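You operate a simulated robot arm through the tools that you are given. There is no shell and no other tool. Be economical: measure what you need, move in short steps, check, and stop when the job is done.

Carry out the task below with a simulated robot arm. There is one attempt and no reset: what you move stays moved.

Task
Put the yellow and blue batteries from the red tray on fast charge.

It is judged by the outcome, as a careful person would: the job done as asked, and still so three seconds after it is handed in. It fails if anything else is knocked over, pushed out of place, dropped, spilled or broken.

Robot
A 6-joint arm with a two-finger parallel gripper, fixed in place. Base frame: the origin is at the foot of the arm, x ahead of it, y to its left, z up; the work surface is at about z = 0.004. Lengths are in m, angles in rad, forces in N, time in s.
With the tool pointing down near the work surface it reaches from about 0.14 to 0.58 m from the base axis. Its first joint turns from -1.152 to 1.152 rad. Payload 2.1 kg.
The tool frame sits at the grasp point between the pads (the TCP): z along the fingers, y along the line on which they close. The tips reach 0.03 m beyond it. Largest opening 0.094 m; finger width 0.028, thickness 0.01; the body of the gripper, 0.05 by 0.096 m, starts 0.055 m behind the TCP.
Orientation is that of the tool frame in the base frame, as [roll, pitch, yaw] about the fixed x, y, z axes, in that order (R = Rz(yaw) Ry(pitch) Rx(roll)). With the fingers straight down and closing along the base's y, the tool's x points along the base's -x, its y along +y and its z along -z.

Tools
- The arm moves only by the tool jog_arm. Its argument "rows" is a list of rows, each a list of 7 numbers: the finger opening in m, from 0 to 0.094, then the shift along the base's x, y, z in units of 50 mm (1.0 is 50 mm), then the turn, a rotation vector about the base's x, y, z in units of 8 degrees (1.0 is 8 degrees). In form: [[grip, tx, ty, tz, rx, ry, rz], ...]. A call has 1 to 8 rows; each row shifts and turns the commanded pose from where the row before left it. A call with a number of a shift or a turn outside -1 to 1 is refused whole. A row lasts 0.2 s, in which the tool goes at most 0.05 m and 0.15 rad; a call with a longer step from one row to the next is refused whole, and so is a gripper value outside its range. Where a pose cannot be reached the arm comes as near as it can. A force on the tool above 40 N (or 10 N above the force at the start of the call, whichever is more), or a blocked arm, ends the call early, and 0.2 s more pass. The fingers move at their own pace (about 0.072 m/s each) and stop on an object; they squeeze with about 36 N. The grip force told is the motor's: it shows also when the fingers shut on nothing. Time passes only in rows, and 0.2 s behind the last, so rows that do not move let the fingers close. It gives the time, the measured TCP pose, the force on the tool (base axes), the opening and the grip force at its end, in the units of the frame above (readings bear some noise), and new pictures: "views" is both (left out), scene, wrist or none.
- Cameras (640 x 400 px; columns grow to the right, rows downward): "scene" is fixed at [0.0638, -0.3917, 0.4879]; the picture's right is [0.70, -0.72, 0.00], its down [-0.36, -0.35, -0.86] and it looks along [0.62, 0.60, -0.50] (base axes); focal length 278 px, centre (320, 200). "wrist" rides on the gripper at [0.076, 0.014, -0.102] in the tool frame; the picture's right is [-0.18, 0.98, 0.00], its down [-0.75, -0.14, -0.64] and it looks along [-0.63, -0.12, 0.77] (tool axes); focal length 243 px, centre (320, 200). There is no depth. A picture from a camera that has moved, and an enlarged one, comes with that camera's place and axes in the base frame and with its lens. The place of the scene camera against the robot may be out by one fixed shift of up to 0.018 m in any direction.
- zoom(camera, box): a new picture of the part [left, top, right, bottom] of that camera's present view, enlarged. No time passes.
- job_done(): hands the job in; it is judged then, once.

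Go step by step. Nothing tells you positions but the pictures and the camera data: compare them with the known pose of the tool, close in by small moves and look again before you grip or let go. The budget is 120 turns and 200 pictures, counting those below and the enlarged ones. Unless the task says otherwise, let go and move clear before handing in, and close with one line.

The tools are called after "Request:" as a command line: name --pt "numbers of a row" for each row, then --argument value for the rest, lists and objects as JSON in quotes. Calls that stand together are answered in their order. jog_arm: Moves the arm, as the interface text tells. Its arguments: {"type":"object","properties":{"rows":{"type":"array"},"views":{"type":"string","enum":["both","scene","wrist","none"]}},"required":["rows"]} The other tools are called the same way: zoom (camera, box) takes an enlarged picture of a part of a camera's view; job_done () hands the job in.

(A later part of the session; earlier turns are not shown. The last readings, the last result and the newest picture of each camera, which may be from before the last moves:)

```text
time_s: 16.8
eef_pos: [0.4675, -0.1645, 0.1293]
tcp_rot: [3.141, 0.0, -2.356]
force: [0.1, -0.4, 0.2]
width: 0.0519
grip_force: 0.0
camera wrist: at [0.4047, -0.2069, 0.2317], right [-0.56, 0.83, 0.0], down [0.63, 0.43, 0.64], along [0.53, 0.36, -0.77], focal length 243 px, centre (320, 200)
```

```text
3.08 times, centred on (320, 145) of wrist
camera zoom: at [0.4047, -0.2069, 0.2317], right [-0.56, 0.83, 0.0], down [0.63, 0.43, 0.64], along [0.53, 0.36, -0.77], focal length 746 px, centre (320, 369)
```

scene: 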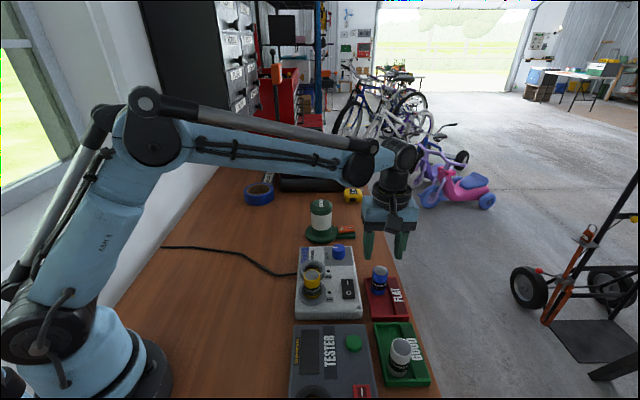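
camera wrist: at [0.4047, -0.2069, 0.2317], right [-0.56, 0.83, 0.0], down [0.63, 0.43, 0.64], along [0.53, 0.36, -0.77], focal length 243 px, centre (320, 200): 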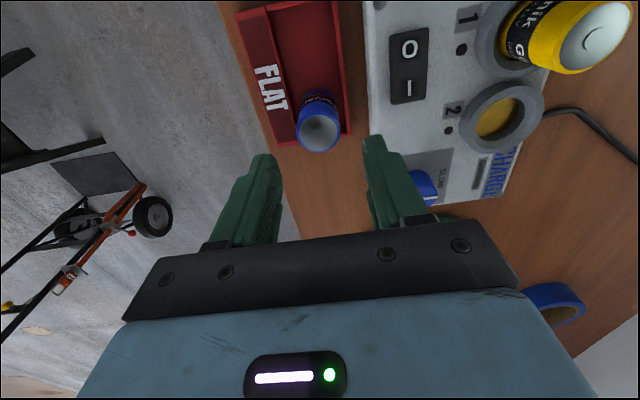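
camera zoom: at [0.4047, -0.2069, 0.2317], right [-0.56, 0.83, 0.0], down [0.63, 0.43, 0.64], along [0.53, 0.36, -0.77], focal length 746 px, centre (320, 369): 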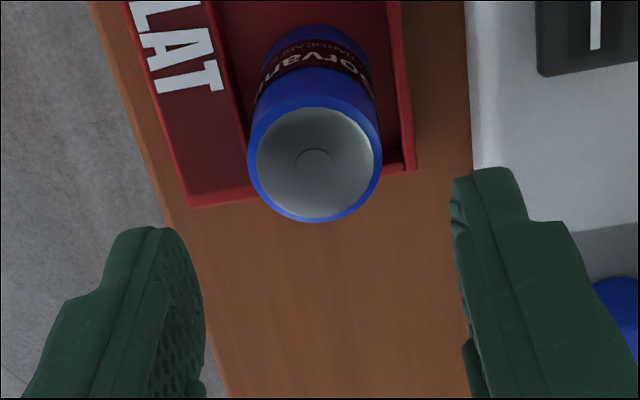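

Blue battery reads about (0.469,-0.165). Small correction and descend.

Request:
jog_arm --pt "0.052 0.03 -0.01 -0.4 0 0 0" --pt "0.052 0 0 -0.5 0 0 0" --pt "0.052 0 0 -0.36 0 0 0" --pt "0.052 0 0 0 0 0 0"

Request:
zoom --camera "scene" --box '[330, 210, 450, 320]'

Request:
zoom --camera "wrist" --box '[240, 80, 400, 210]'

```text
time_s: 17.8
eef_pos: [0.468, -0.1622, 0.0669]
tcp_rot: [-3.141, 0.001, -2.357]
force: [0.4, 0.2, 0.7]
width: 0.0518
grip_force: 0.0
camera wrist: at [0.405, -0.2056, 0.1687], right [-0.56, 0.83, 0.0], down [0.63, 0.43, 0.64], along [0.53, 0.36, -0.77], focal length 243 px, centre (320, 200)
```

scene: 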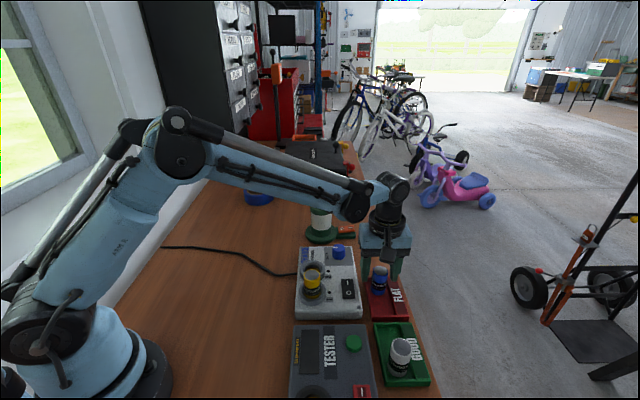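
wrist: 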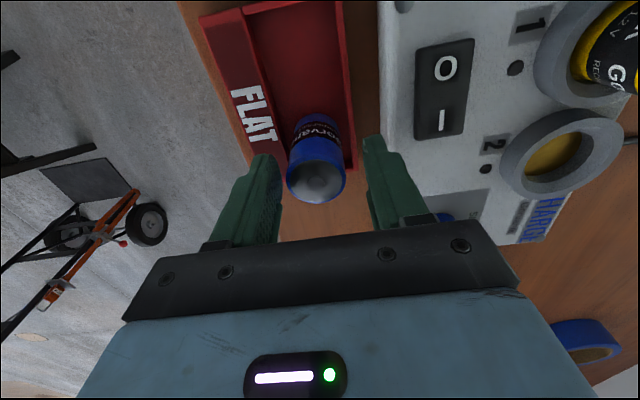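

```text
3.64 times, centred on (390, 265) of scene
camera zoom: at [0.0638, -0.3917, 0.4879], right [0.7, -0.72, 0.0], down [-0.36, -0.35, -0.86], along [0.62, 0.6, -0.5], focal length 1011 px, centre (66, -36)
```

zoom: 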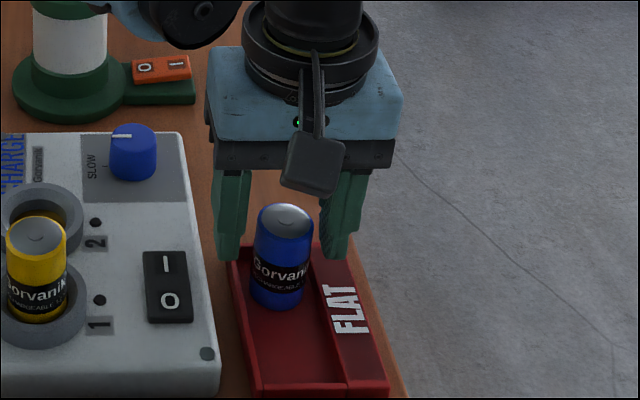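

```text
3.08 times, centred on (320, 145) of wrist
camera zoom: at [0.405, -0.2056, 0.1687], right [-0.56, 0.83, 0.0], down [0.63, 0.43, 0.64], along [0.53, 0.36, -0.77], focal length 746 px, centre (320, 369)
```

zoom: 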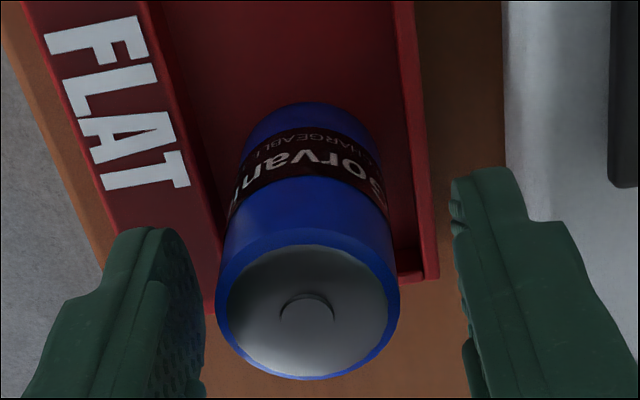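

Slight correction (2 mm toward -y), then close.

Request:
jog_arm --pt "0.052 0 -0.045 -0.02 0 0 0" --pt "0.052 0 0 0 0 0 0" --pt "0.02 0 0 0 0 0 0" --pt "0.02 0 0 0 0 0 0" --pt "0.02 0 0 0 0 0 0" --views "none"

Request:
jog_arm --pt "0.02 0 0 0.5 0 0 0" --pt "0.02 0 0 0.7 0 0 0" --pt "0.02 0 0 0.7 0 0 0" --pt "0.02 0 0 0 0 0 0"

Request:
zoom --camera "wrist" --box '[220, 80, 420, 240]'

Request:
zoom --camera "scene" --box '[330, 190, 450, 300]'

```text
time_s: 19.0
eef_pos: [0.4684, -0.1661, 0.065]
tcp_rot: [3.141, 0.0, -2.357]
force: [-0.1, 0.1, 1.1]
width: 0.0321
grip_force: 35.9
```

```text
time_s: 20.0
eef_pos: [0.4676, -0.1662, 0.1592]
tcp_rot: [-3.141, -0.001, -2.356]
force: [0.0, 0.2, -1.9]
width: 0.0317
grip_force: 35.4
camera wrist: at [0.4061, -0.2088, 0.2613], right [-0.56, 0.83, 0.0], down [0.63, 0.43, 0.64], along [0.53, 0.36, -0.77], focal length 243 px, centre (320, 200)
```

scene: 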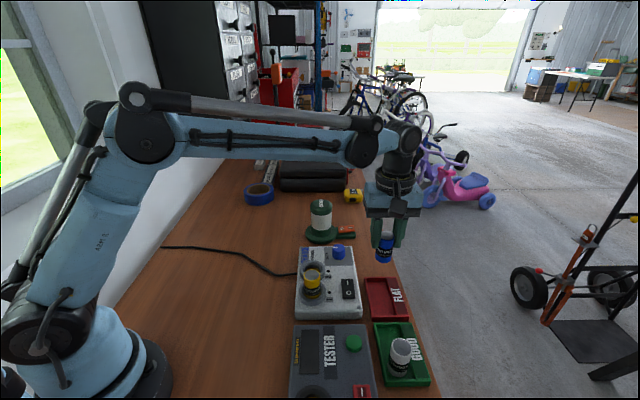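
wrist: 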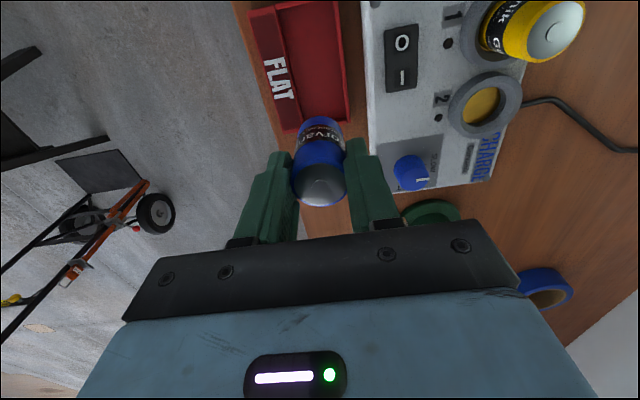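

```text
2.50 times, centred on (320, 160) of wrist
camera zoom: at [0.4061, -0.2088, 0.2613], right [-0.56, 0.83, 0.0], down [0.63, 0.43, 0.64], along [0.53, 0.36, -0.77], focal length 606 px, centre (320, 300)
```

zoom: 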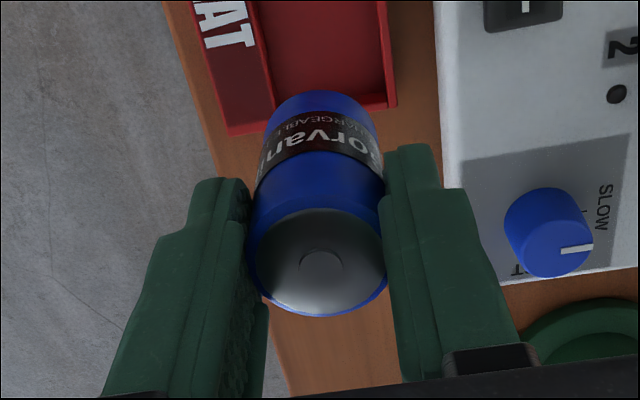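

```text
3.64 times, centred on (390, 245) of scene
camera zoom: at [0.0638, -0.3917, 0.4879], right [0.7, -0.72, 0.0], down [-0.36, -0.35, -0.86], along [0.62, 0.6, -0.5], focal length 1011 px, centre (66, 36)
```

zoom: 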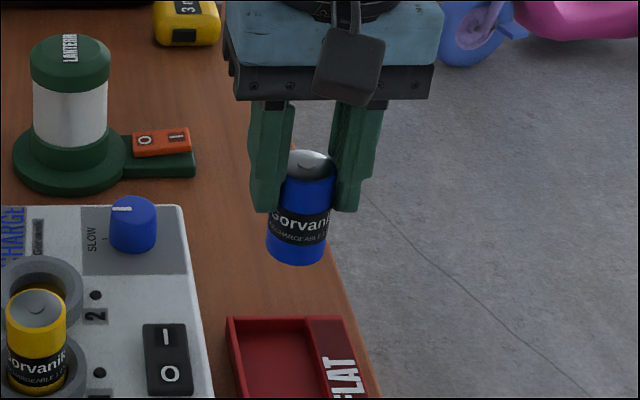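

Blue is held and straight, sitting about 2 mm farther forward in the grip than yellow did. Moving over bay 2.

Request:
jog_arm --pt "0.02 -0.428 0.6035 0 0 0 0" --pt "0.02 -0.428 0.6035 0 0 0 0" --pt "0.02 -0.428 0.6035 0 0 0 0" --pt "0.02 -0.428 0.6035 0 0 0 0" --pt "0.02 0 0 -0.4 0 0 0" --pt "0.02 0 0 -0.4 0 0 0" --pt "0.02 0 0 0 0 0 0" --views "none"

Request:
zoom --camera "scene" --box '[285, 230, 345, 310]'

Request:
zoom --camera "wrist" --box '[250, 60, 410, 210]'

```text
time_s: 21.6
eef_pos: [0.3834, -0.0451, 0.1194]
tcp_rot: [3.141, -0.001, -2.356]
force: [-0.9, -0.3, -1.5]
width: 0.032
grip_force: 36.1
```

```text
5.00 times, centred on (315, 270) of scene
camera zoom: at [0.0638, -0.3917, 0.4879], right [0.7, -0.72, 0.0], down [-0.36, -0.35, -0.86], along [0.62, 0.6, -0.5], focal length 1390 px, centre (345, -150)
```

zoom: 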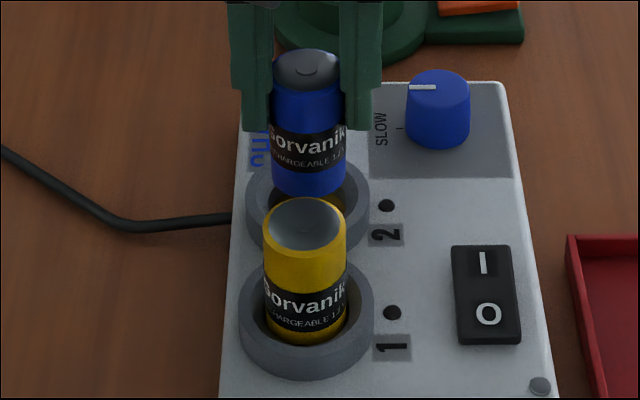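

```text
2.67 times, centred on (330, 135) of wrist
camera zoom: at [0.3199, -0.0881, 0.2215], right [-0.56, 0.83, 0.0], down [0.63, 0.43, 0.64], along [0.53, 0.36, -0.77], focal length 647 px, centre (293, 373)
```

zoom: 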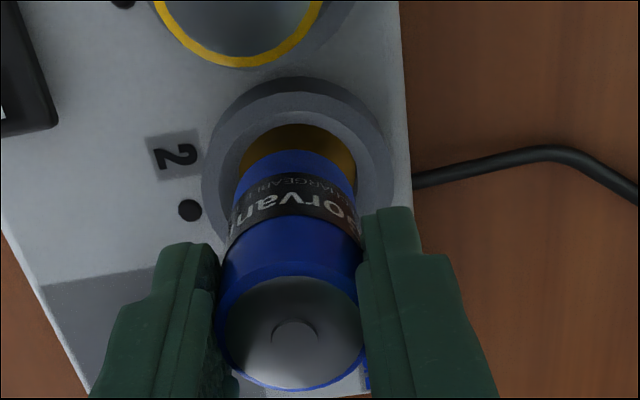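

Nearly aligned. Small lateral fix and lower 8 mm.

Request:
jog_arm --pt "0.02 -0.02 0.02 -0.08 0 0 0" --pt "0.02 0 0 -0.08 0 0 0" --pt "0.02 0 0 0 0 0 0" --views "none"

Request:
zoom --camera "scene" --box '[295, 235, 335, 295]'

Request:
zoom --camera "wrist" --box '[270, 80, 390, 210]'

```text
time_s: 22.4
eef_pos: [0.3821, -0.0443, 0.1115]
tcp_rot: [3.141, 0.0, -2.357]
force: [0.2, 1.0, -1.3]
width: 0.0319
grip_force: 35.8
```

```text
6.67 times, centred on (315, 265) of scene
camera zoom: at [0.0638, -0.3917, 0.4879], right [0.7, -0.72, 0.0], down [-0.36, -0.35, -0.86], along [0.62, 0.6, -0.5], focal length 1854 px, centre (353, -233)
```

zoom: 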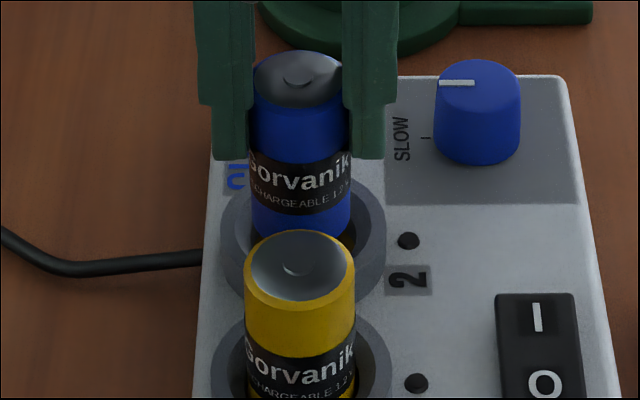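

```text
3.08 times, centred on (330, 145) of wrist
camera zoom: at [0.3191, -0.087, 0.2136], right [-0.56, 0.83, 0.0], down [0.63, 0.43, 0.64], along [0.53, 0.36, -0.77], focal length 746 px, centre (289, 369)
```

zoom: 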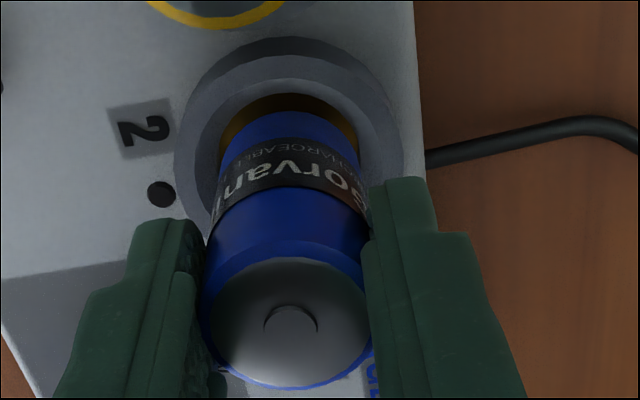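

Well aligned in both views. Descending in steps with force checks.

Request:
jog_arm --pt "0.02 0 0 -0.06 0 0 0" --pt "0.02 0 0 -0.06 0 0 0" --pt "0.02 0 0 0 0 0 0" --views "none"

Request:
jog_arm --pt "0.02 0 0 -0.06 0 0 0" --pt "0.02 0 0 0 0 0 0" --views "none"

Request:
zoom --camera "scene" --box '[295, 235, 335, 295]'

Request:
zoom --camera "wrist" --box '[270, 80, 390, 210]'

```text
time_s: 23.2
eef_pos: [0.3824, -0.0445, 0.1049]
tcp_rot: [-3.141, 0.001, -2.357]
force: [0.1, -0.6, -1.9]
width: 0.0322
grip_force: 36.0
```

```text
time_s: 23.8
eef_pos: [0.3825, -0.0455, 0.1028]
tcp_rot: [3.141, 0.0, -2.356]
force: [-0.5, -0.2, -1.7]
width: 0.0322
grip_force: 35.5
```

```text
6.67 times, centred on (315, 265) of scene
camera zoom: at [0.0638, -0.3917, 0.4879], right [0.7, -0.72, 0.0], down [-0.36, -0.35, -0.86], along [0.62, 0.6, -0.5], focal length 1854 px, centre (353, -233)
```

zoom: 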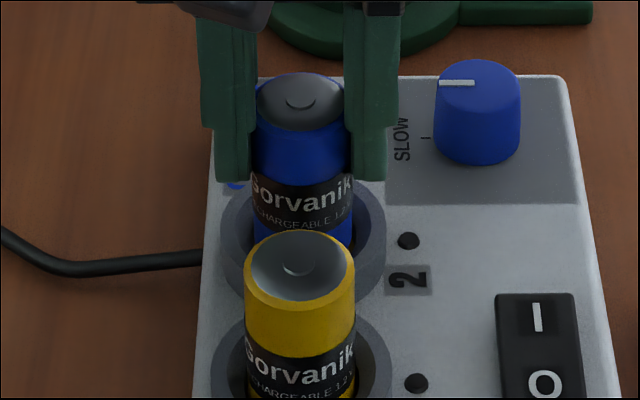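

```text
3.08 times, centred on (330, 145) of wrist
camera zoom: at [0.3193, -0.0876, 0.2046], right [-0.56, 0.83, 0.0], down [0.63, 0.43, 0.64], along [0.53, 0.36, -0.77], focal length 746 px, centre (289, 369)
```

zoom: 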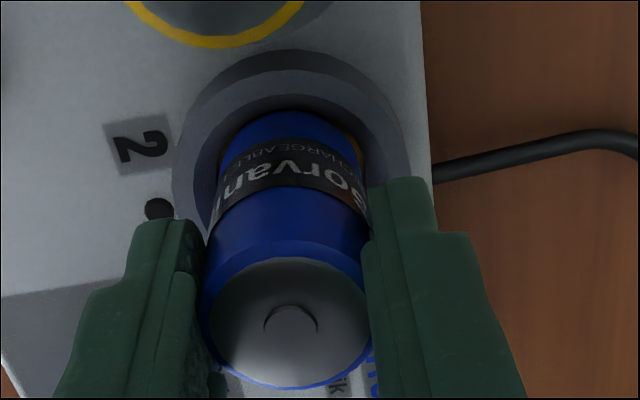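

Entering cleanly. Continuing to the floor (expected near TCP z 0.091).

Request:
jog_arm --pt "0.02 0.01 0.01 -0.06 0 0 0" --pt "0.02 0 0 -0.06 0 0 0" --pt "0.02 0 0 0 0 0 0" --views "none"

Request:
jog_arm --pt "0.02 0 0 -0.06 0 0 0" --pt "0.02 0 0 0 0 0 0" --views "none"

Request:
jog_arm --pt "0.02 0 0 -0.06 0 0 0" --pt "0.02 0 0 0 0 0 0" --views "none"

```text
time_s: 24.6
eef_pos: [0.384, -0.0434, 0.0969]
tcp_rot: [-3.139, -0.001, -2.356]
force: [0.2, 0.1, -1.1]
width: 0.032
grip_force: 36.2
```

```text
time_s: 25.2
eef_pos: [0.3833, -0.0441, 0.0944]
tcp_rot: [-3.14, 0.001, -2.356]
force: [-0.1, -0.4, -2.3]
width: 0.0324
grip_force: 35.9
```

```text
time_s: 25.8
eef_pos: [0.3823, -0.0444, 0.0912]
tcp_rot: [3.14, 0.0, -2.355]
force: [-2.8, 2.7, 18.1]
width: 0.0321
grip_force: 36.0
```

Floor contact at z 0.091 as expected. Releasing, rising, and looking at the knob.

Request:
jog_arm --pt "0.05 0 0 0 0 0 0" --pt "0.05 0 0 0 0 0 0" --pt "0.05 0 0 0.5 0 0 0" --pt "0.05 0 0 0.9 0 0 0" --pt "0.05 0 0 0.6 0 0 0" --pt "0.05 0 0 0 0 0 0"

Request:
zoom --camera "scene" --box '[285, 235, 365, 315]'

Request:
zoom --camera "wrist" --box '[180, 40, 380, 200]'

```text
time_s: 27.2
eef_pos: [0.3837, -0.0454, 0.1926]
tcp_rot: [-3.141, -0.001, -2.357]
force: [-0.7, -0.5, 0.5]
width: 0.0503
grip_force: 0.1
camera wrist: at [0.3202, -0.0884, 0.2933], right [-0.56, 0.83, 0.0], down [0.63, 0.43, 0.64], along [0.53, 0.36, -0.77], focal length 243 px, centre (320, 200)
```

scene: 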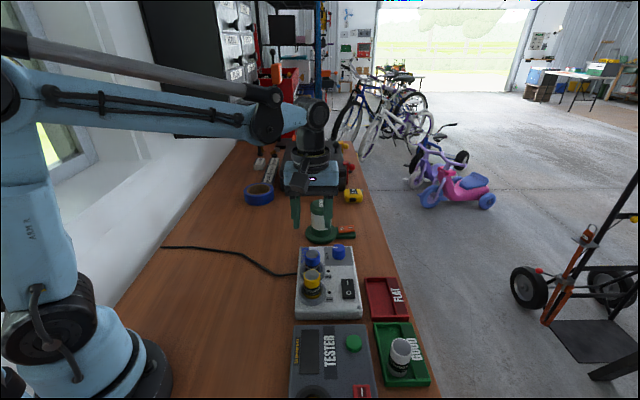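
wrist: 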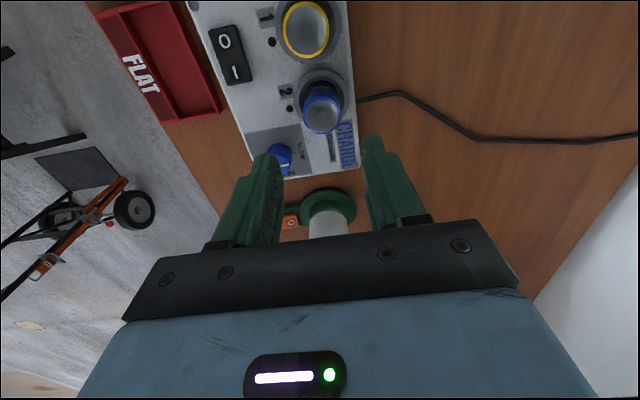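

```text
5.00 times, centred on (325, 275) of scene
camera zoom: at [0.0638, -0.3917, 0.4879], right [0.7, -0.72, 0.0], down [-0.36, -0.35, -0.86], along [0.62, 0.6, -0.5], focal length 1390 px, centre (295, -175)
```

zoom: 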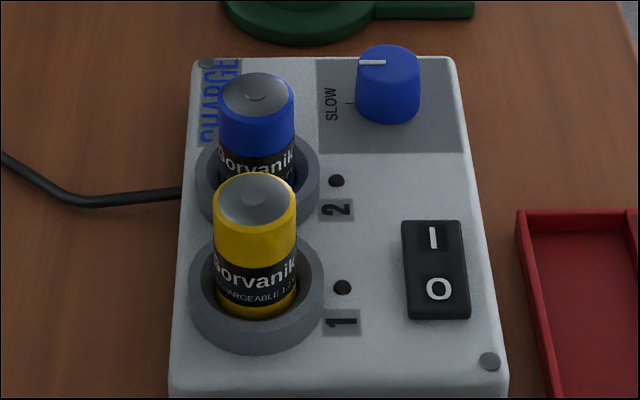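

```text
2.50 times, centred on (280, 120) of wrist
camera zoom: at [0.3202, -0.0884, 0.2933], right [-0.56, 0.83, 0.0], down [0.63, 0.43, 0.64], along [0.53, 0.36, -0.77], focal length 606 px, centre (420, 400)
```

zoom: 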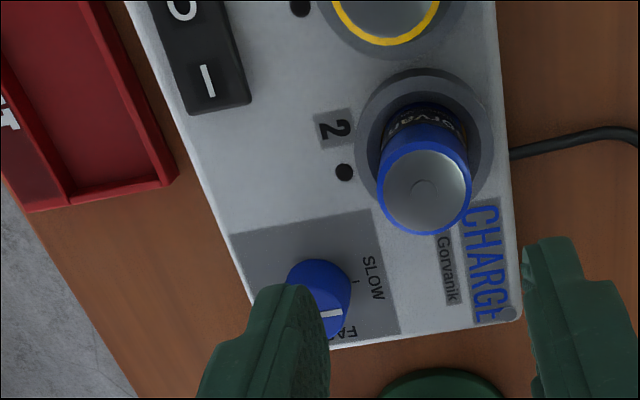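

Both batteries are in the bays. Next the knob, near (0.455,-0.053); I'll hover over it for a clear view.

Request:
jog_arm --pt "0.06 0.4 -0.12 0 0 0 0" --pt "0.06 0.5 -0.14 -0.1 0 0 0" --pt "0.06 0.4 -0.1 -0.1 0 0 0" --pt "0.06 0 0 0 0 0 0"

Request:
zoom --camera "wrist" --box '[240, 80, 400, 210]'

Request:
zoom --camera "scene" --box '[300, 200, 380, 280]'

```text
time_s: 28.2
eef_pos: [0.45, -0.0646, 0.1822]
tcp_rot: [3.14, 0.0, -2.355]
force: [-1.0, 0.0, 0.0]
width: 0.06
grip_force: 0.1
camera wrist: at [0.3861, -0.1072, 0.283], right [-0.56, 0.83, 0.0], down [0.63, 0.43, 0.64], along [0.53, 0.36, -0.77], focal length 243 px, centre (320, 200)
```

scene: 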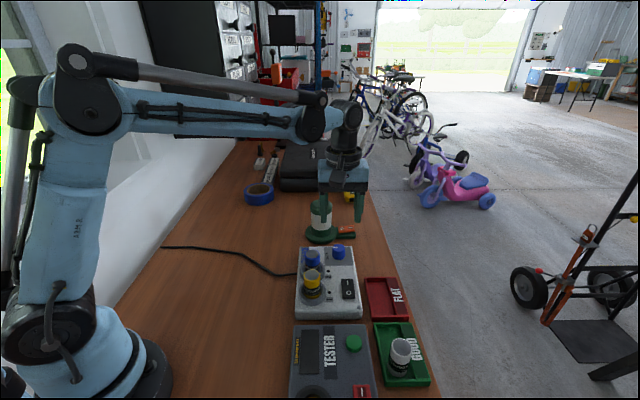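
wrist: 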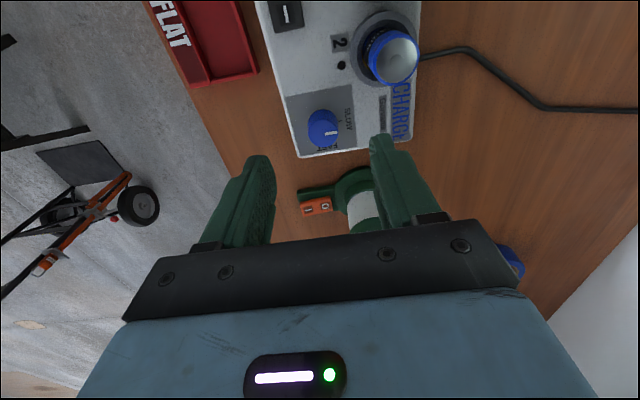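

```text
3.08 times, centred on (320, 145) of wrist
camera zoom: at [0.3861, -0.1072, 0.283], right [-0.56, 0.83, 0.0], down [0.63, 0.43, 0.64], along [0.53, 0.36, -0.77], focal length 746 px, centre (320, 369)
```

zoom: 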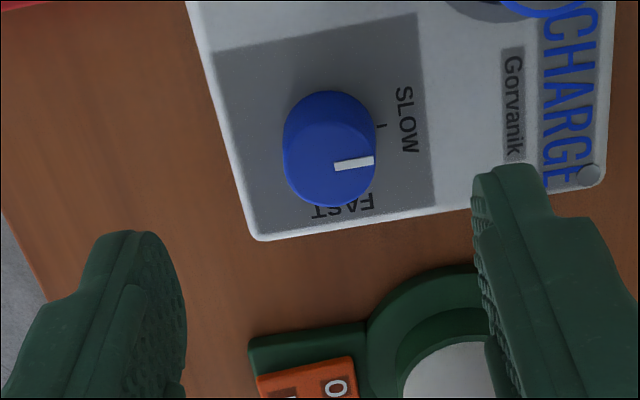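

```text
5.00 times, centred on (340, 240) of scene
camera zoom: at [0.0638, -0.3917, 0.4879], right [0.7, -0.72, 0.0], down [-0.36, -0.35, -0.86], along [0.62, 0.6, -0.5], focal length 1390 px, centre (220, 0)
```

zoom: 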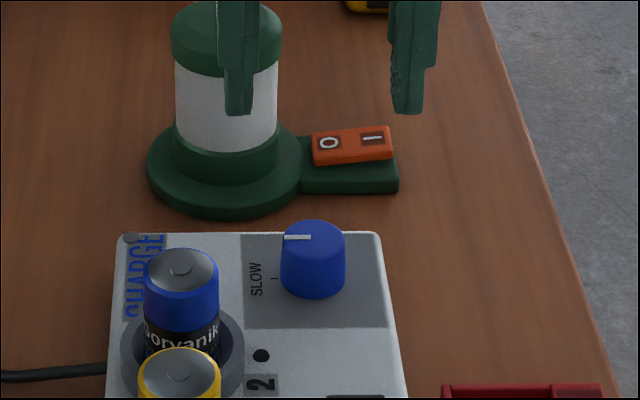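

The knob points to SLOW and FAST is 90° clockwise from above. Knob centre is about (0.469,-0.046), diameter about 30 mm. Lowering above it to check.

Request:
jog_arm --pt "0.05 0.19 0.18 -0.5 0 0 0" --pt "0.05 0.19 0.18 -0.6 0 0 0" --pt "0.05 0 0 -0.6 0 0 0" --pt "0.05 0 0 0 0 0 0"

Request:
zoom --camera "wrist" --box '[240, 80, 400, 210]'

Request:
zoom --camera "scene" --box '[300, 200, 380, 280]'

```text
time_s: 29.2
eef_pos: [0.4661, -0.0454, 0.0964]
tcp_rot: [-3.141, 0.0, -2.358]
force: [-0.3, 0.8, 0.8]
width: 0.0499
grip_force: 0.2
camera wrist: at [0.4034, -0.0882, 0.1974], right [-0.56, 0.83, 0.0], down [0.63, 0.43, 0.64], along [0.53, 0.36, -0.77], focal length 243 px, centre (320, 200)
```

scene: 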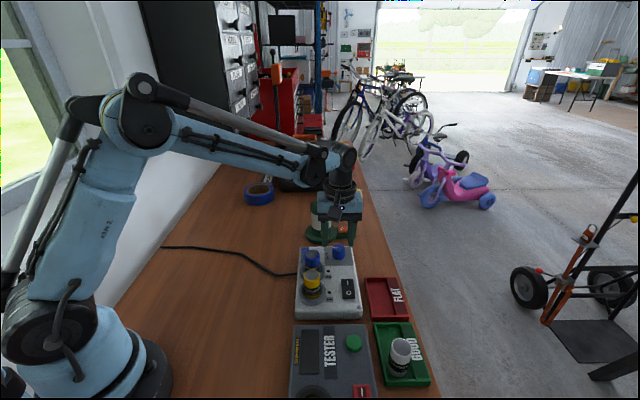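
wrist: 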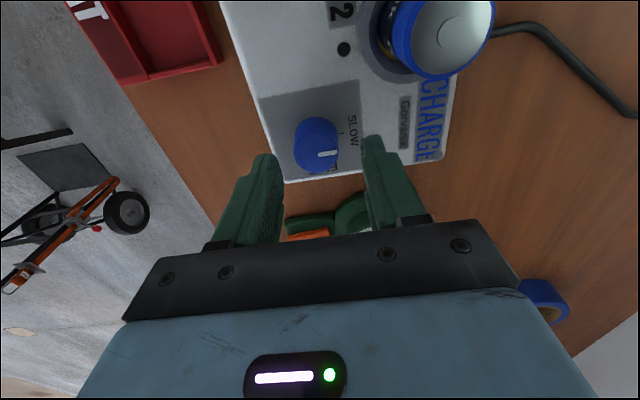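

```text
3.08 times, centred on (320, 145) of wrist
camera zoom: at [0.4034, -0.0882, 0.1974], right [-0.56, 0.83, 0.0], down [0.63, 0.43, 0.64], along [0.53, 0.36, -0.77], focal length 746 px, centre (320, 369)
```

zoom: 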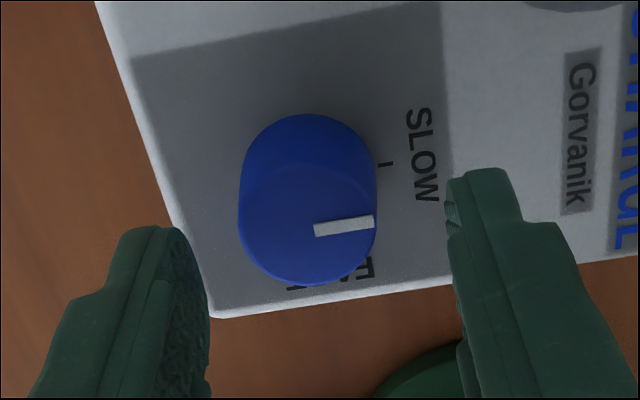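

```text
5.00 times, centred on (340, 240) of scene
camera zoom: at [0.0638, -0.3917, 0.4879], right [0.7, -0.72, 0.0], down [-0.36, -0.35, -0.86], along [0.62, 0.6, -0.5], focal length 1390 px, centre (220, 0)
```

zoom: 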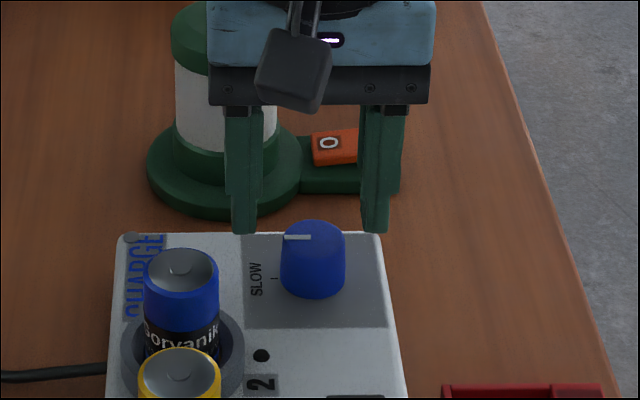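

Knob top refined to (0.471,-0.046). Lowering to grip about 1 cm of it.

Request:
jog_arm --pt "0.05 0.1 -0.03 -0.2 0 0 0" --pt "0.05 0 0 -0.26 0 0 0" --pt "0.05 0 0 0 0 0 0"

Request:
zoom --camera "wrist" --box '[240, 80, 400, 210]'

Request:
zoom --camera "scene" --box '[300, 200, 380, 280]'

```text
time_s: 30.0
eef_pos: [0.4712, -0.0474, 0.0736]
tcp_rot: [-3.14, 0.0, -2.357]
force: [0.5, -0.4, 0.1]
width: 0.05
grip_force: 0.1
camera wrist: at [0.4085, -0.0896, 0.1751], right [-0.56, 0.83, 0.0], down [0.63, 0.43, 0.64], along [0.53, 0.36, -0.77], focal length 243 px, centre (320, 200)
```

scene: 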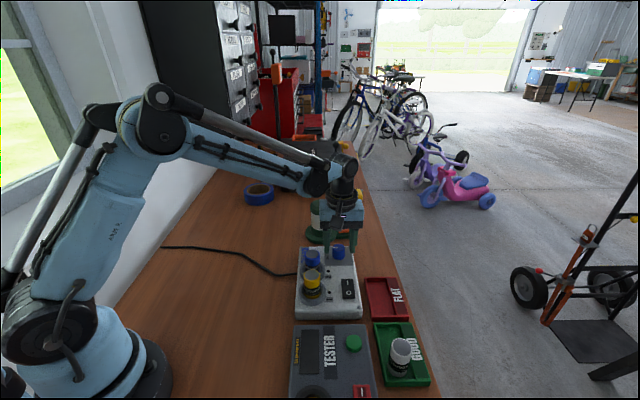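
wrist: 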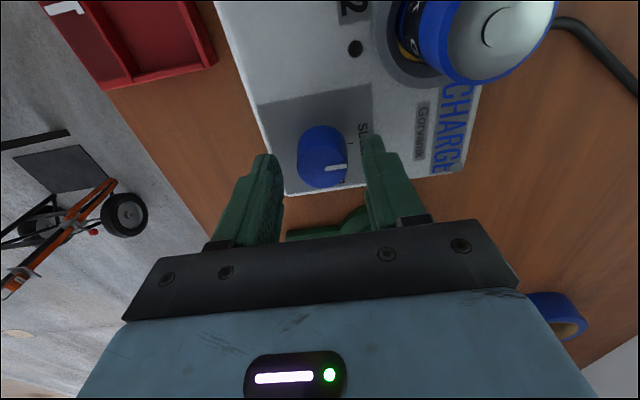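

```text
3.08 times, centred on (320, 145) of wrist
camera zoom: at [0.4085, -0.0896, 0.1751], right [-0.56, 0.83, 0.0], down [0.63, 0.43, 0.64], along [0.53, 0.36, -0.77], focal length 746 px, centre (320, 369)
```

zoom: 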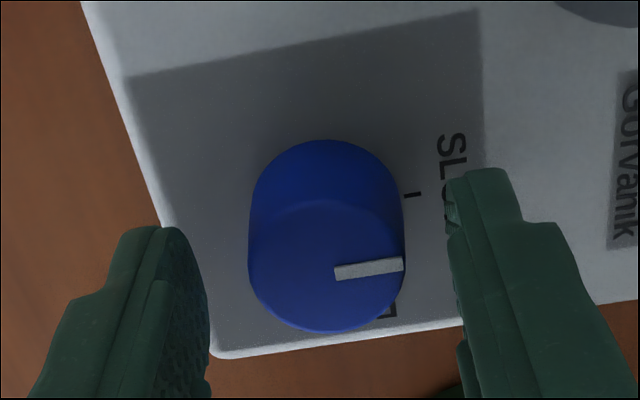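

```text
5.00 times, centred on (340, 240) of scene
camera zoom: at [0.0638, -0.3917, 0.4879], right [0.7, -0.72, 0.0], down [-0.36, -0.35, -0.86], along [0.62, 0.6, -0.5], focal length 1390 px, centre (220, 0)
```

zoom: 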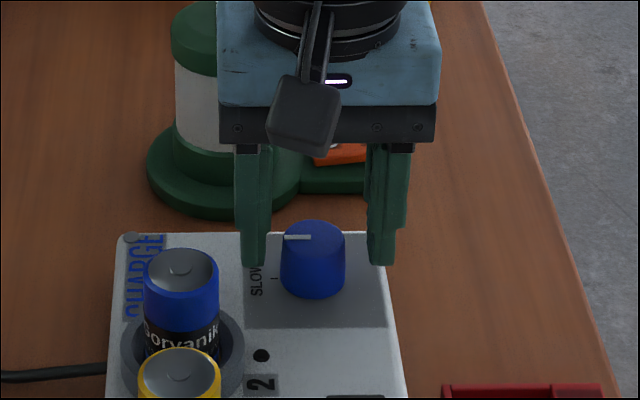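

Small centring shift (about 2.5 mm in -x) and 3 mm lower, then grip the knob.

Request:
jog_arm --pt "0.05 -0.05 -0.005 -0.06 0 0 0" --pt "0.05 0 0 0 0 0 0" --pt "0.015 0 0 0 0 0 0" --pt "0.015 0 0 0 0 0 0" --pt "0.015 0 0 0 0 0 0"

Request:
zoom --camera "wrist" --box '[240, 80, 400, 210]'

Request:
zoom --camera "scene" --box '[300, 200, 380, 280]'

```text
time_s: 31.2
eef_pos: [0.4695, -0.047, 0.0701]
tcp_rot: [3.141, -0.001, -2.356]
force: [5.4, -2.8, -2.9]
width: 0.0308
grip_force: 45.1
camera wrist: at [0.4064, -0.0894, 0.172], right [-0.56, 0.83, 0.0], down [0.63, 0.43, 0.64], along [0.53, 0.36, -0.77], focal length 243 px, centre (320, 200)
```

scene: 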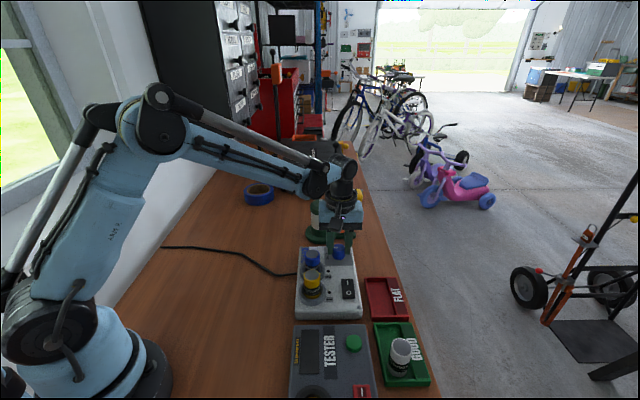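
wrist: 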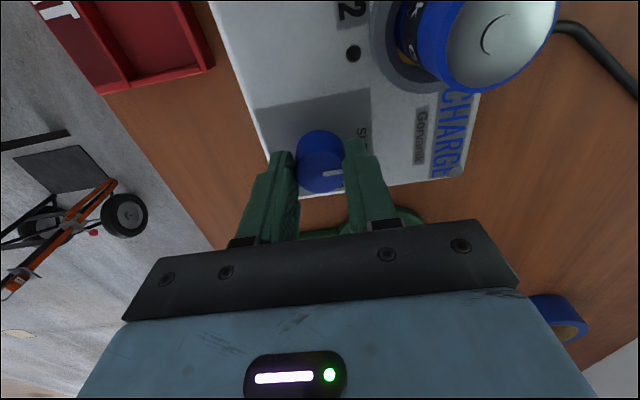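

```text
3.08 times, centred on (320, 145) of wrist
camera zoom: at [0.4064, -0.0894, 0.172], right [-0.56, 0.83, 0.0], down [0.63, 0.43, 0.64], along [0.53, 0.36, -0.77], focal length 746 px, centre (320, 369)
```

zoom: 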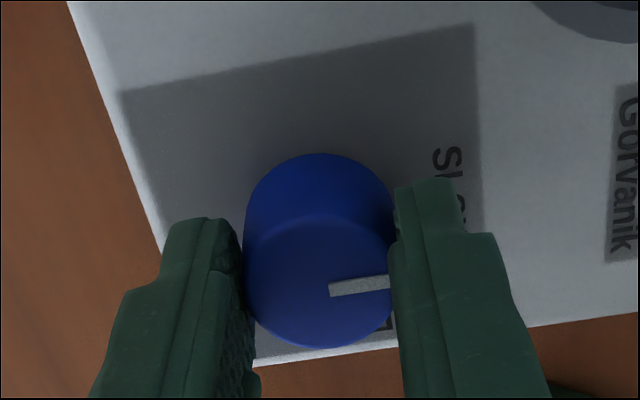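

```text
5.00 times, centred on (340, 240) of scene
camera zoom: at [0.0638, -0.3917, 0.4879], right [0.7, -0.72, 0.0], down [-0.36, -0.35, -0.86], along [0.62, 0.6, -0.5], focal length 1390 px, centre (220, 0)
```

zoom: 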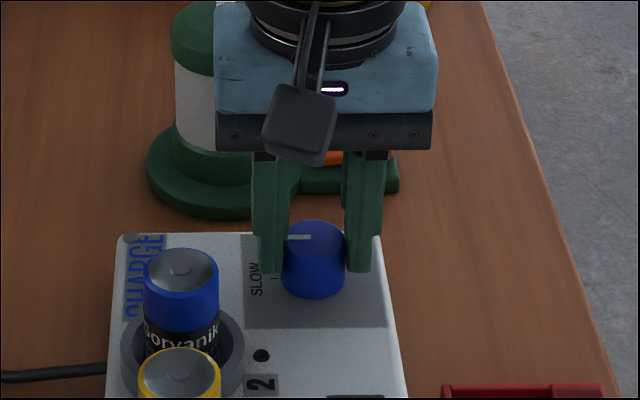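

The knob is gripped firmly. Turning 16° clockwise as a trial.

Request:
jog_arm --pt "0.015 0 0 0 0 0 -1" --pt "0.015 0 0 0 0 0 -1" --pt "0.015 0 0 0 0 0 0" --views "none"

Request:
zoom --camera "wrist" --box '[240, 80, 400, 210]'

Request:
zoom --camera "scene" --box '[280, 220, 360, 320]'

```text
time_s: 32.0
eef_pos: [0.4696, -0.0459, 0.0689]
tcp_rot: [3.141, -0.003, -2.637]
force: [-1.4, -7.2, -2.8]
width: 0.0306
grip_force: 45.4
```

```text
3.08 times, centred on (320, 145) of wrist
camera zoom: at [0.3968, -0.0697, 0.1722], right [-0.31, 0.95, 0.0], down [0.73, 0.24, 0.64], along [0.61, 0.2, -0.77], focal length 746 px, centre (320, 369)
```

zoom: 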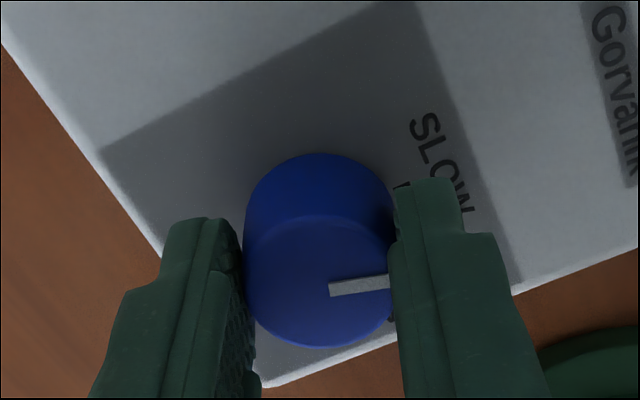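

```text
4.00 times, centred on (320, 270) of scene
camera zoom: at [0.0638, -0.3917, 0.4879], right [0.7, -0.72, 0.0], down [-0.36, -0.35, -0.86], along [0.62, 0.6, -0.5], focal length 1112 px, centre (320, -80)
```

zoom: 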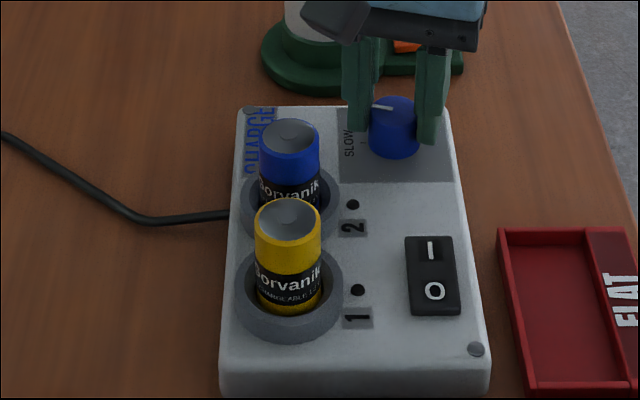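

The knob turns with the gripper and the charger stays put. Continuing.

Request:
jog_arm --pt "0.015 0 0 0 0 0 -1" --pt "0.015 0 0 0 0 0 -1" --pt "0.015 0 0 0 0 0 -1" --pt "0.015 0 0 0 0 0 -1" --pt "0.015 0 0 0 0 0 0" --views "none"

Request:
zoom --camera "wrist" --box '[220, 60, 420, 210]'

Request:
zoom --camera "scene" --box '[280, 220, 360, 320]'

```text
time_s: 33.2
eef_pos: [0.47, -0.0458, 0.0695]
tcp_rot: [3.141, 0.0, 3.088]
force: [1.3, -12.4, -13.4]
width: 0.0303
grip_force: 45.4
```

```text
2.67 times, centred on (320, 135) of wrist
camera zoom: at [0.3949, -0.0265, 0.1721], right [0.24, 0.97, 0.0], down [0.74, -0.18, 0.64], along [0.62, -0.15, -0.77], focal length 647 px, centre (320, 373)
```

zoom: 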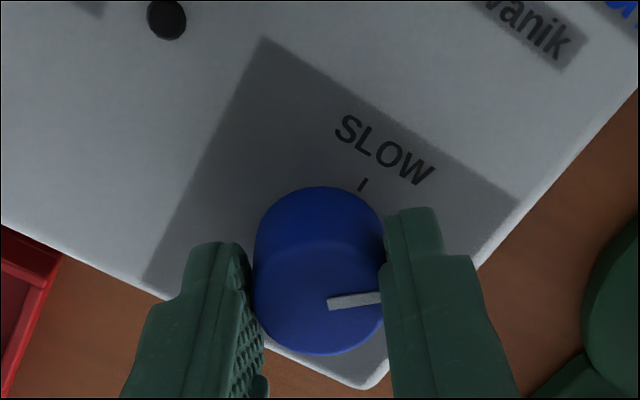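

```text
4.00 times, centred on (320, 270) of scene
camera zoom: at [0.0639, -0.3917, 0.4879], right [0.7, -0.72, 0.0], down [-0.36, -0.35, -0.86], along [0.62, 0.6, -0.5], focal length 1112 px, centre (320, -80)
```

zoom: 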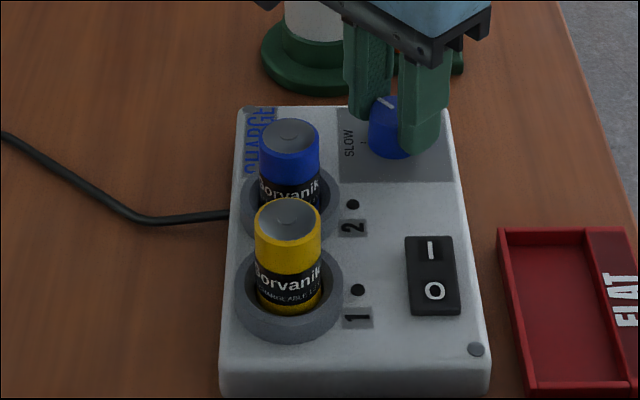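

Half way, charger unmoved. Continuing with a slight relief of the side load.

Request:
jog_arm --pt "0.015 0 -0.02 -0.01 0 0 -1" --pt "0.015 0 0 0 0 0 -1" --pt "0.015 0 0 0 0 0 -1" --pt "0.015 0 0 0 0 0 0" --views "none"

Request:
jog_arm --pt "0.015 0 0 0 0 0 -1" --pt "0.015 0 0 0 0 0 -1" --pt "0.015 0 0 0 0 0 -0.25" --pt "0.015 0 0 0 0 0 0" --views "none"

Request:
zoom --camera "wrist" --box '[220, 60, 420, 210]'

Request:
zoom --camera "scene" --box '[280, 220, 360, 320]'

```text
time_s: 34.2
eef_pos: [0.4692, -0.046, 0.0695]
tcp_rot: [3.139, 0.001, 2.669]
force: [1.0, 6.8, 7.4]
width: 0.0308
grip_force: 44.5
```

```text
time_s: 35.2
eef_pos: [0.4697, -0.0445, 0.0701]
tcp_rot: [3.14, -0.001, 2.357]
force: [-4.5, 17.6, 21.9]
width: 0.0306
grip_force: 45.4
```

```text
2.67 times, centred on (320, 135) of wrist
camera zoom: at [0.4268, 0.0191, 0.1724], right [0.83, 0.56, 0.0], down [0.43, -0.63, 0.64], along [0.36, -0.53, -0.77], focal length 647 px, centre (320, 373)
```

zoom: 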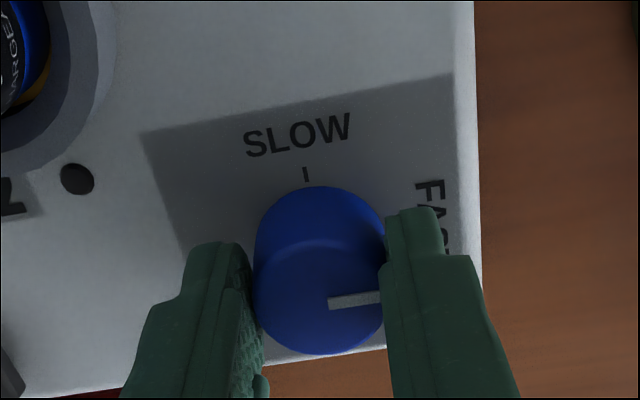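

```text
4.00 times, centred on (320, 270) of scene
camera zoom: at [0.0637, -0.3917, 0.4879], right [0.7, -0.72, 0.0], down [-0.36, -0.35, -0.86], along [0.62, 0.6, -0.5], focal length 1112 px, centre (320, -80)
```

zoom: 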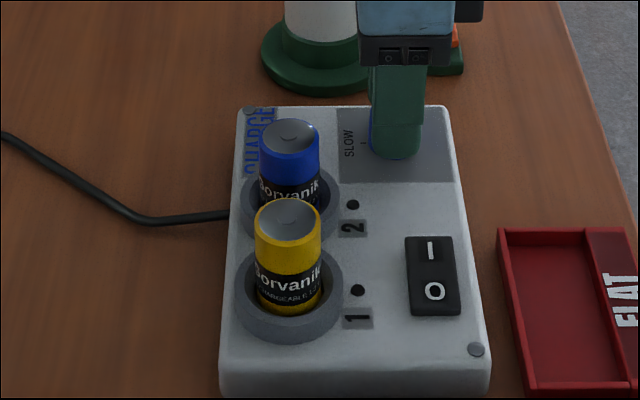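

The knob has turned 90°, its pointer toward FAST. Releasing and raising to check.

Request:
jog_arm --pt "0.05 0 0 0 0 0 0" --pt "0.05 0 0 0 0 0 0" --pt "0.05 0 0 0 0 0 0" --pt "0.05 0 0 0.5 0 0 0" --pt "0.05 0 0 0.9 0 0 0" --pt "0.05 0 0 0.9 0 0 0" --pt "0.05 0 0 0 0 0 0"

Request:
zoom --camera "wrist" --box '[220, 40, 420, 190]'

Request:
zoom --camera "scene" --box '[280, 220, 360, 320]'

```text
time_s: 36.8
eef_pos: [0.4712, -0.0469, 0.1841]
tcp_rot: [3.141, 0.001, 2.356]
force: [-0.2, 0.1, -1.0]
width: 0.0499
grip_force: 0.0
camera wrist: at [0.4285, 0.0188, 0.2858], right [0.83, 0.56, 0.0], down [0.43, -0.63, 0.64], along [0.36, -0.53, -0.77], focal length 243 px, centre (320, 200)
```

scene: 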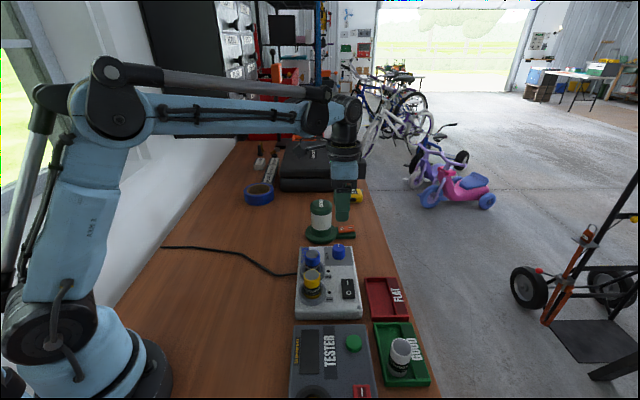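
wrist: 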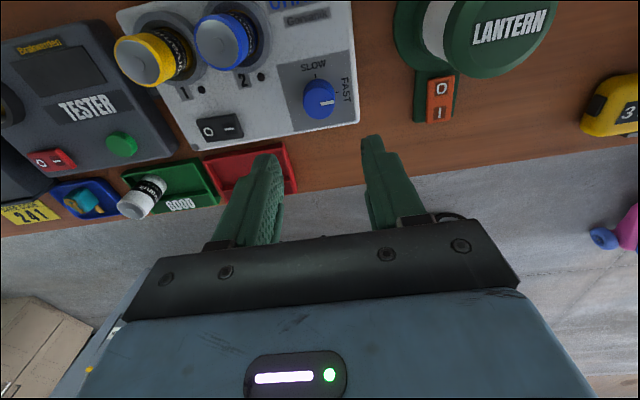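

```text
2.67 times, centred on (320, 115) of wrist
camera zoom: at [0.4285, 0.0188, 0.2858], right [0.83, 0.56, 0.0], down [0.43, -0.63, 0.64], along [0.36, -0.53, -0.77], focal length 647 px, centre (320, 427)
```

zoom: 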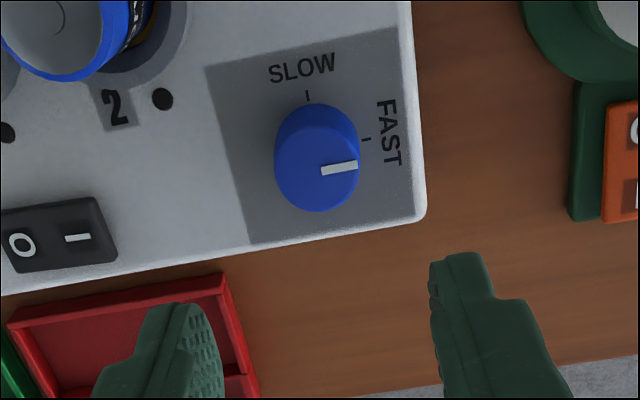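

```text
4.00 times, centred on (320, 270) of scene
camera zoom: at [0.0638, -0.3917, 0.4879], right [0.7, -0.72, 0.0], down [-0.36, -0.35, -0.86], along [0.62, 0.6, -0.5], focal length 1112 px, centre (320, -80)
```

zoom: 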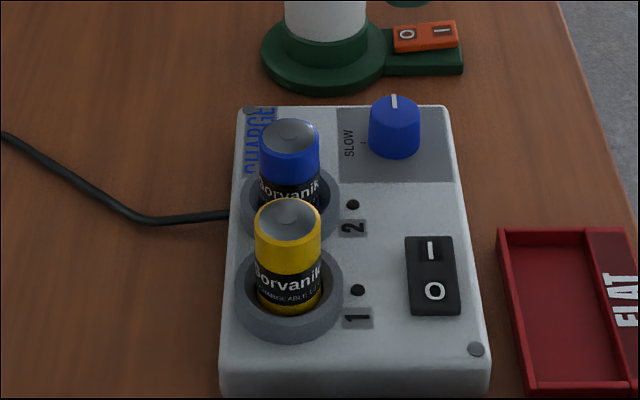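

The pointer is at FAST. The indicator dots are dark, so now I'll examine the rocker switch.

Request:
zoom --camera "scene" --box '[330, 270, 370, 310]'

Request:
zoom --camera "wrist" --box '[190, 95, 260, 155]'

```text
10.00 times, centred on (350, 290) of scene
camera zoom: at [0.0638, -0.3917, 0.4879], right [0.7, -0.72, 0.0], down [-0.36, -0.35, -0.86], along [0.62, 0.6, -0.5], focal length 2780 px, centre (20, -700)
```

zoom: 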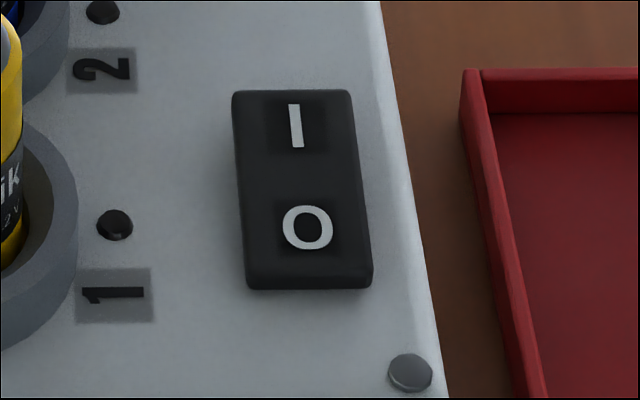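

```text
6.67 times, centred on (225, 125) of wrist
camera zoom: at [0.4285, 0.0188, 0.2858], right [0.83, 0.56, 0.0], down [0.43, -0.63, 0.64], along [0.36, -0.53, -0.77], focal length 1618 px, centre (953, 700)
```

zoom: 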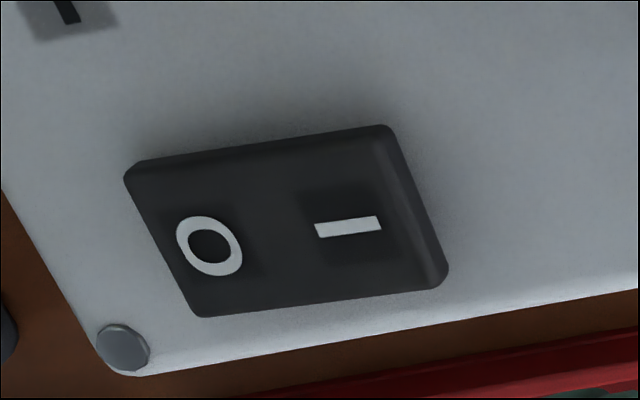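

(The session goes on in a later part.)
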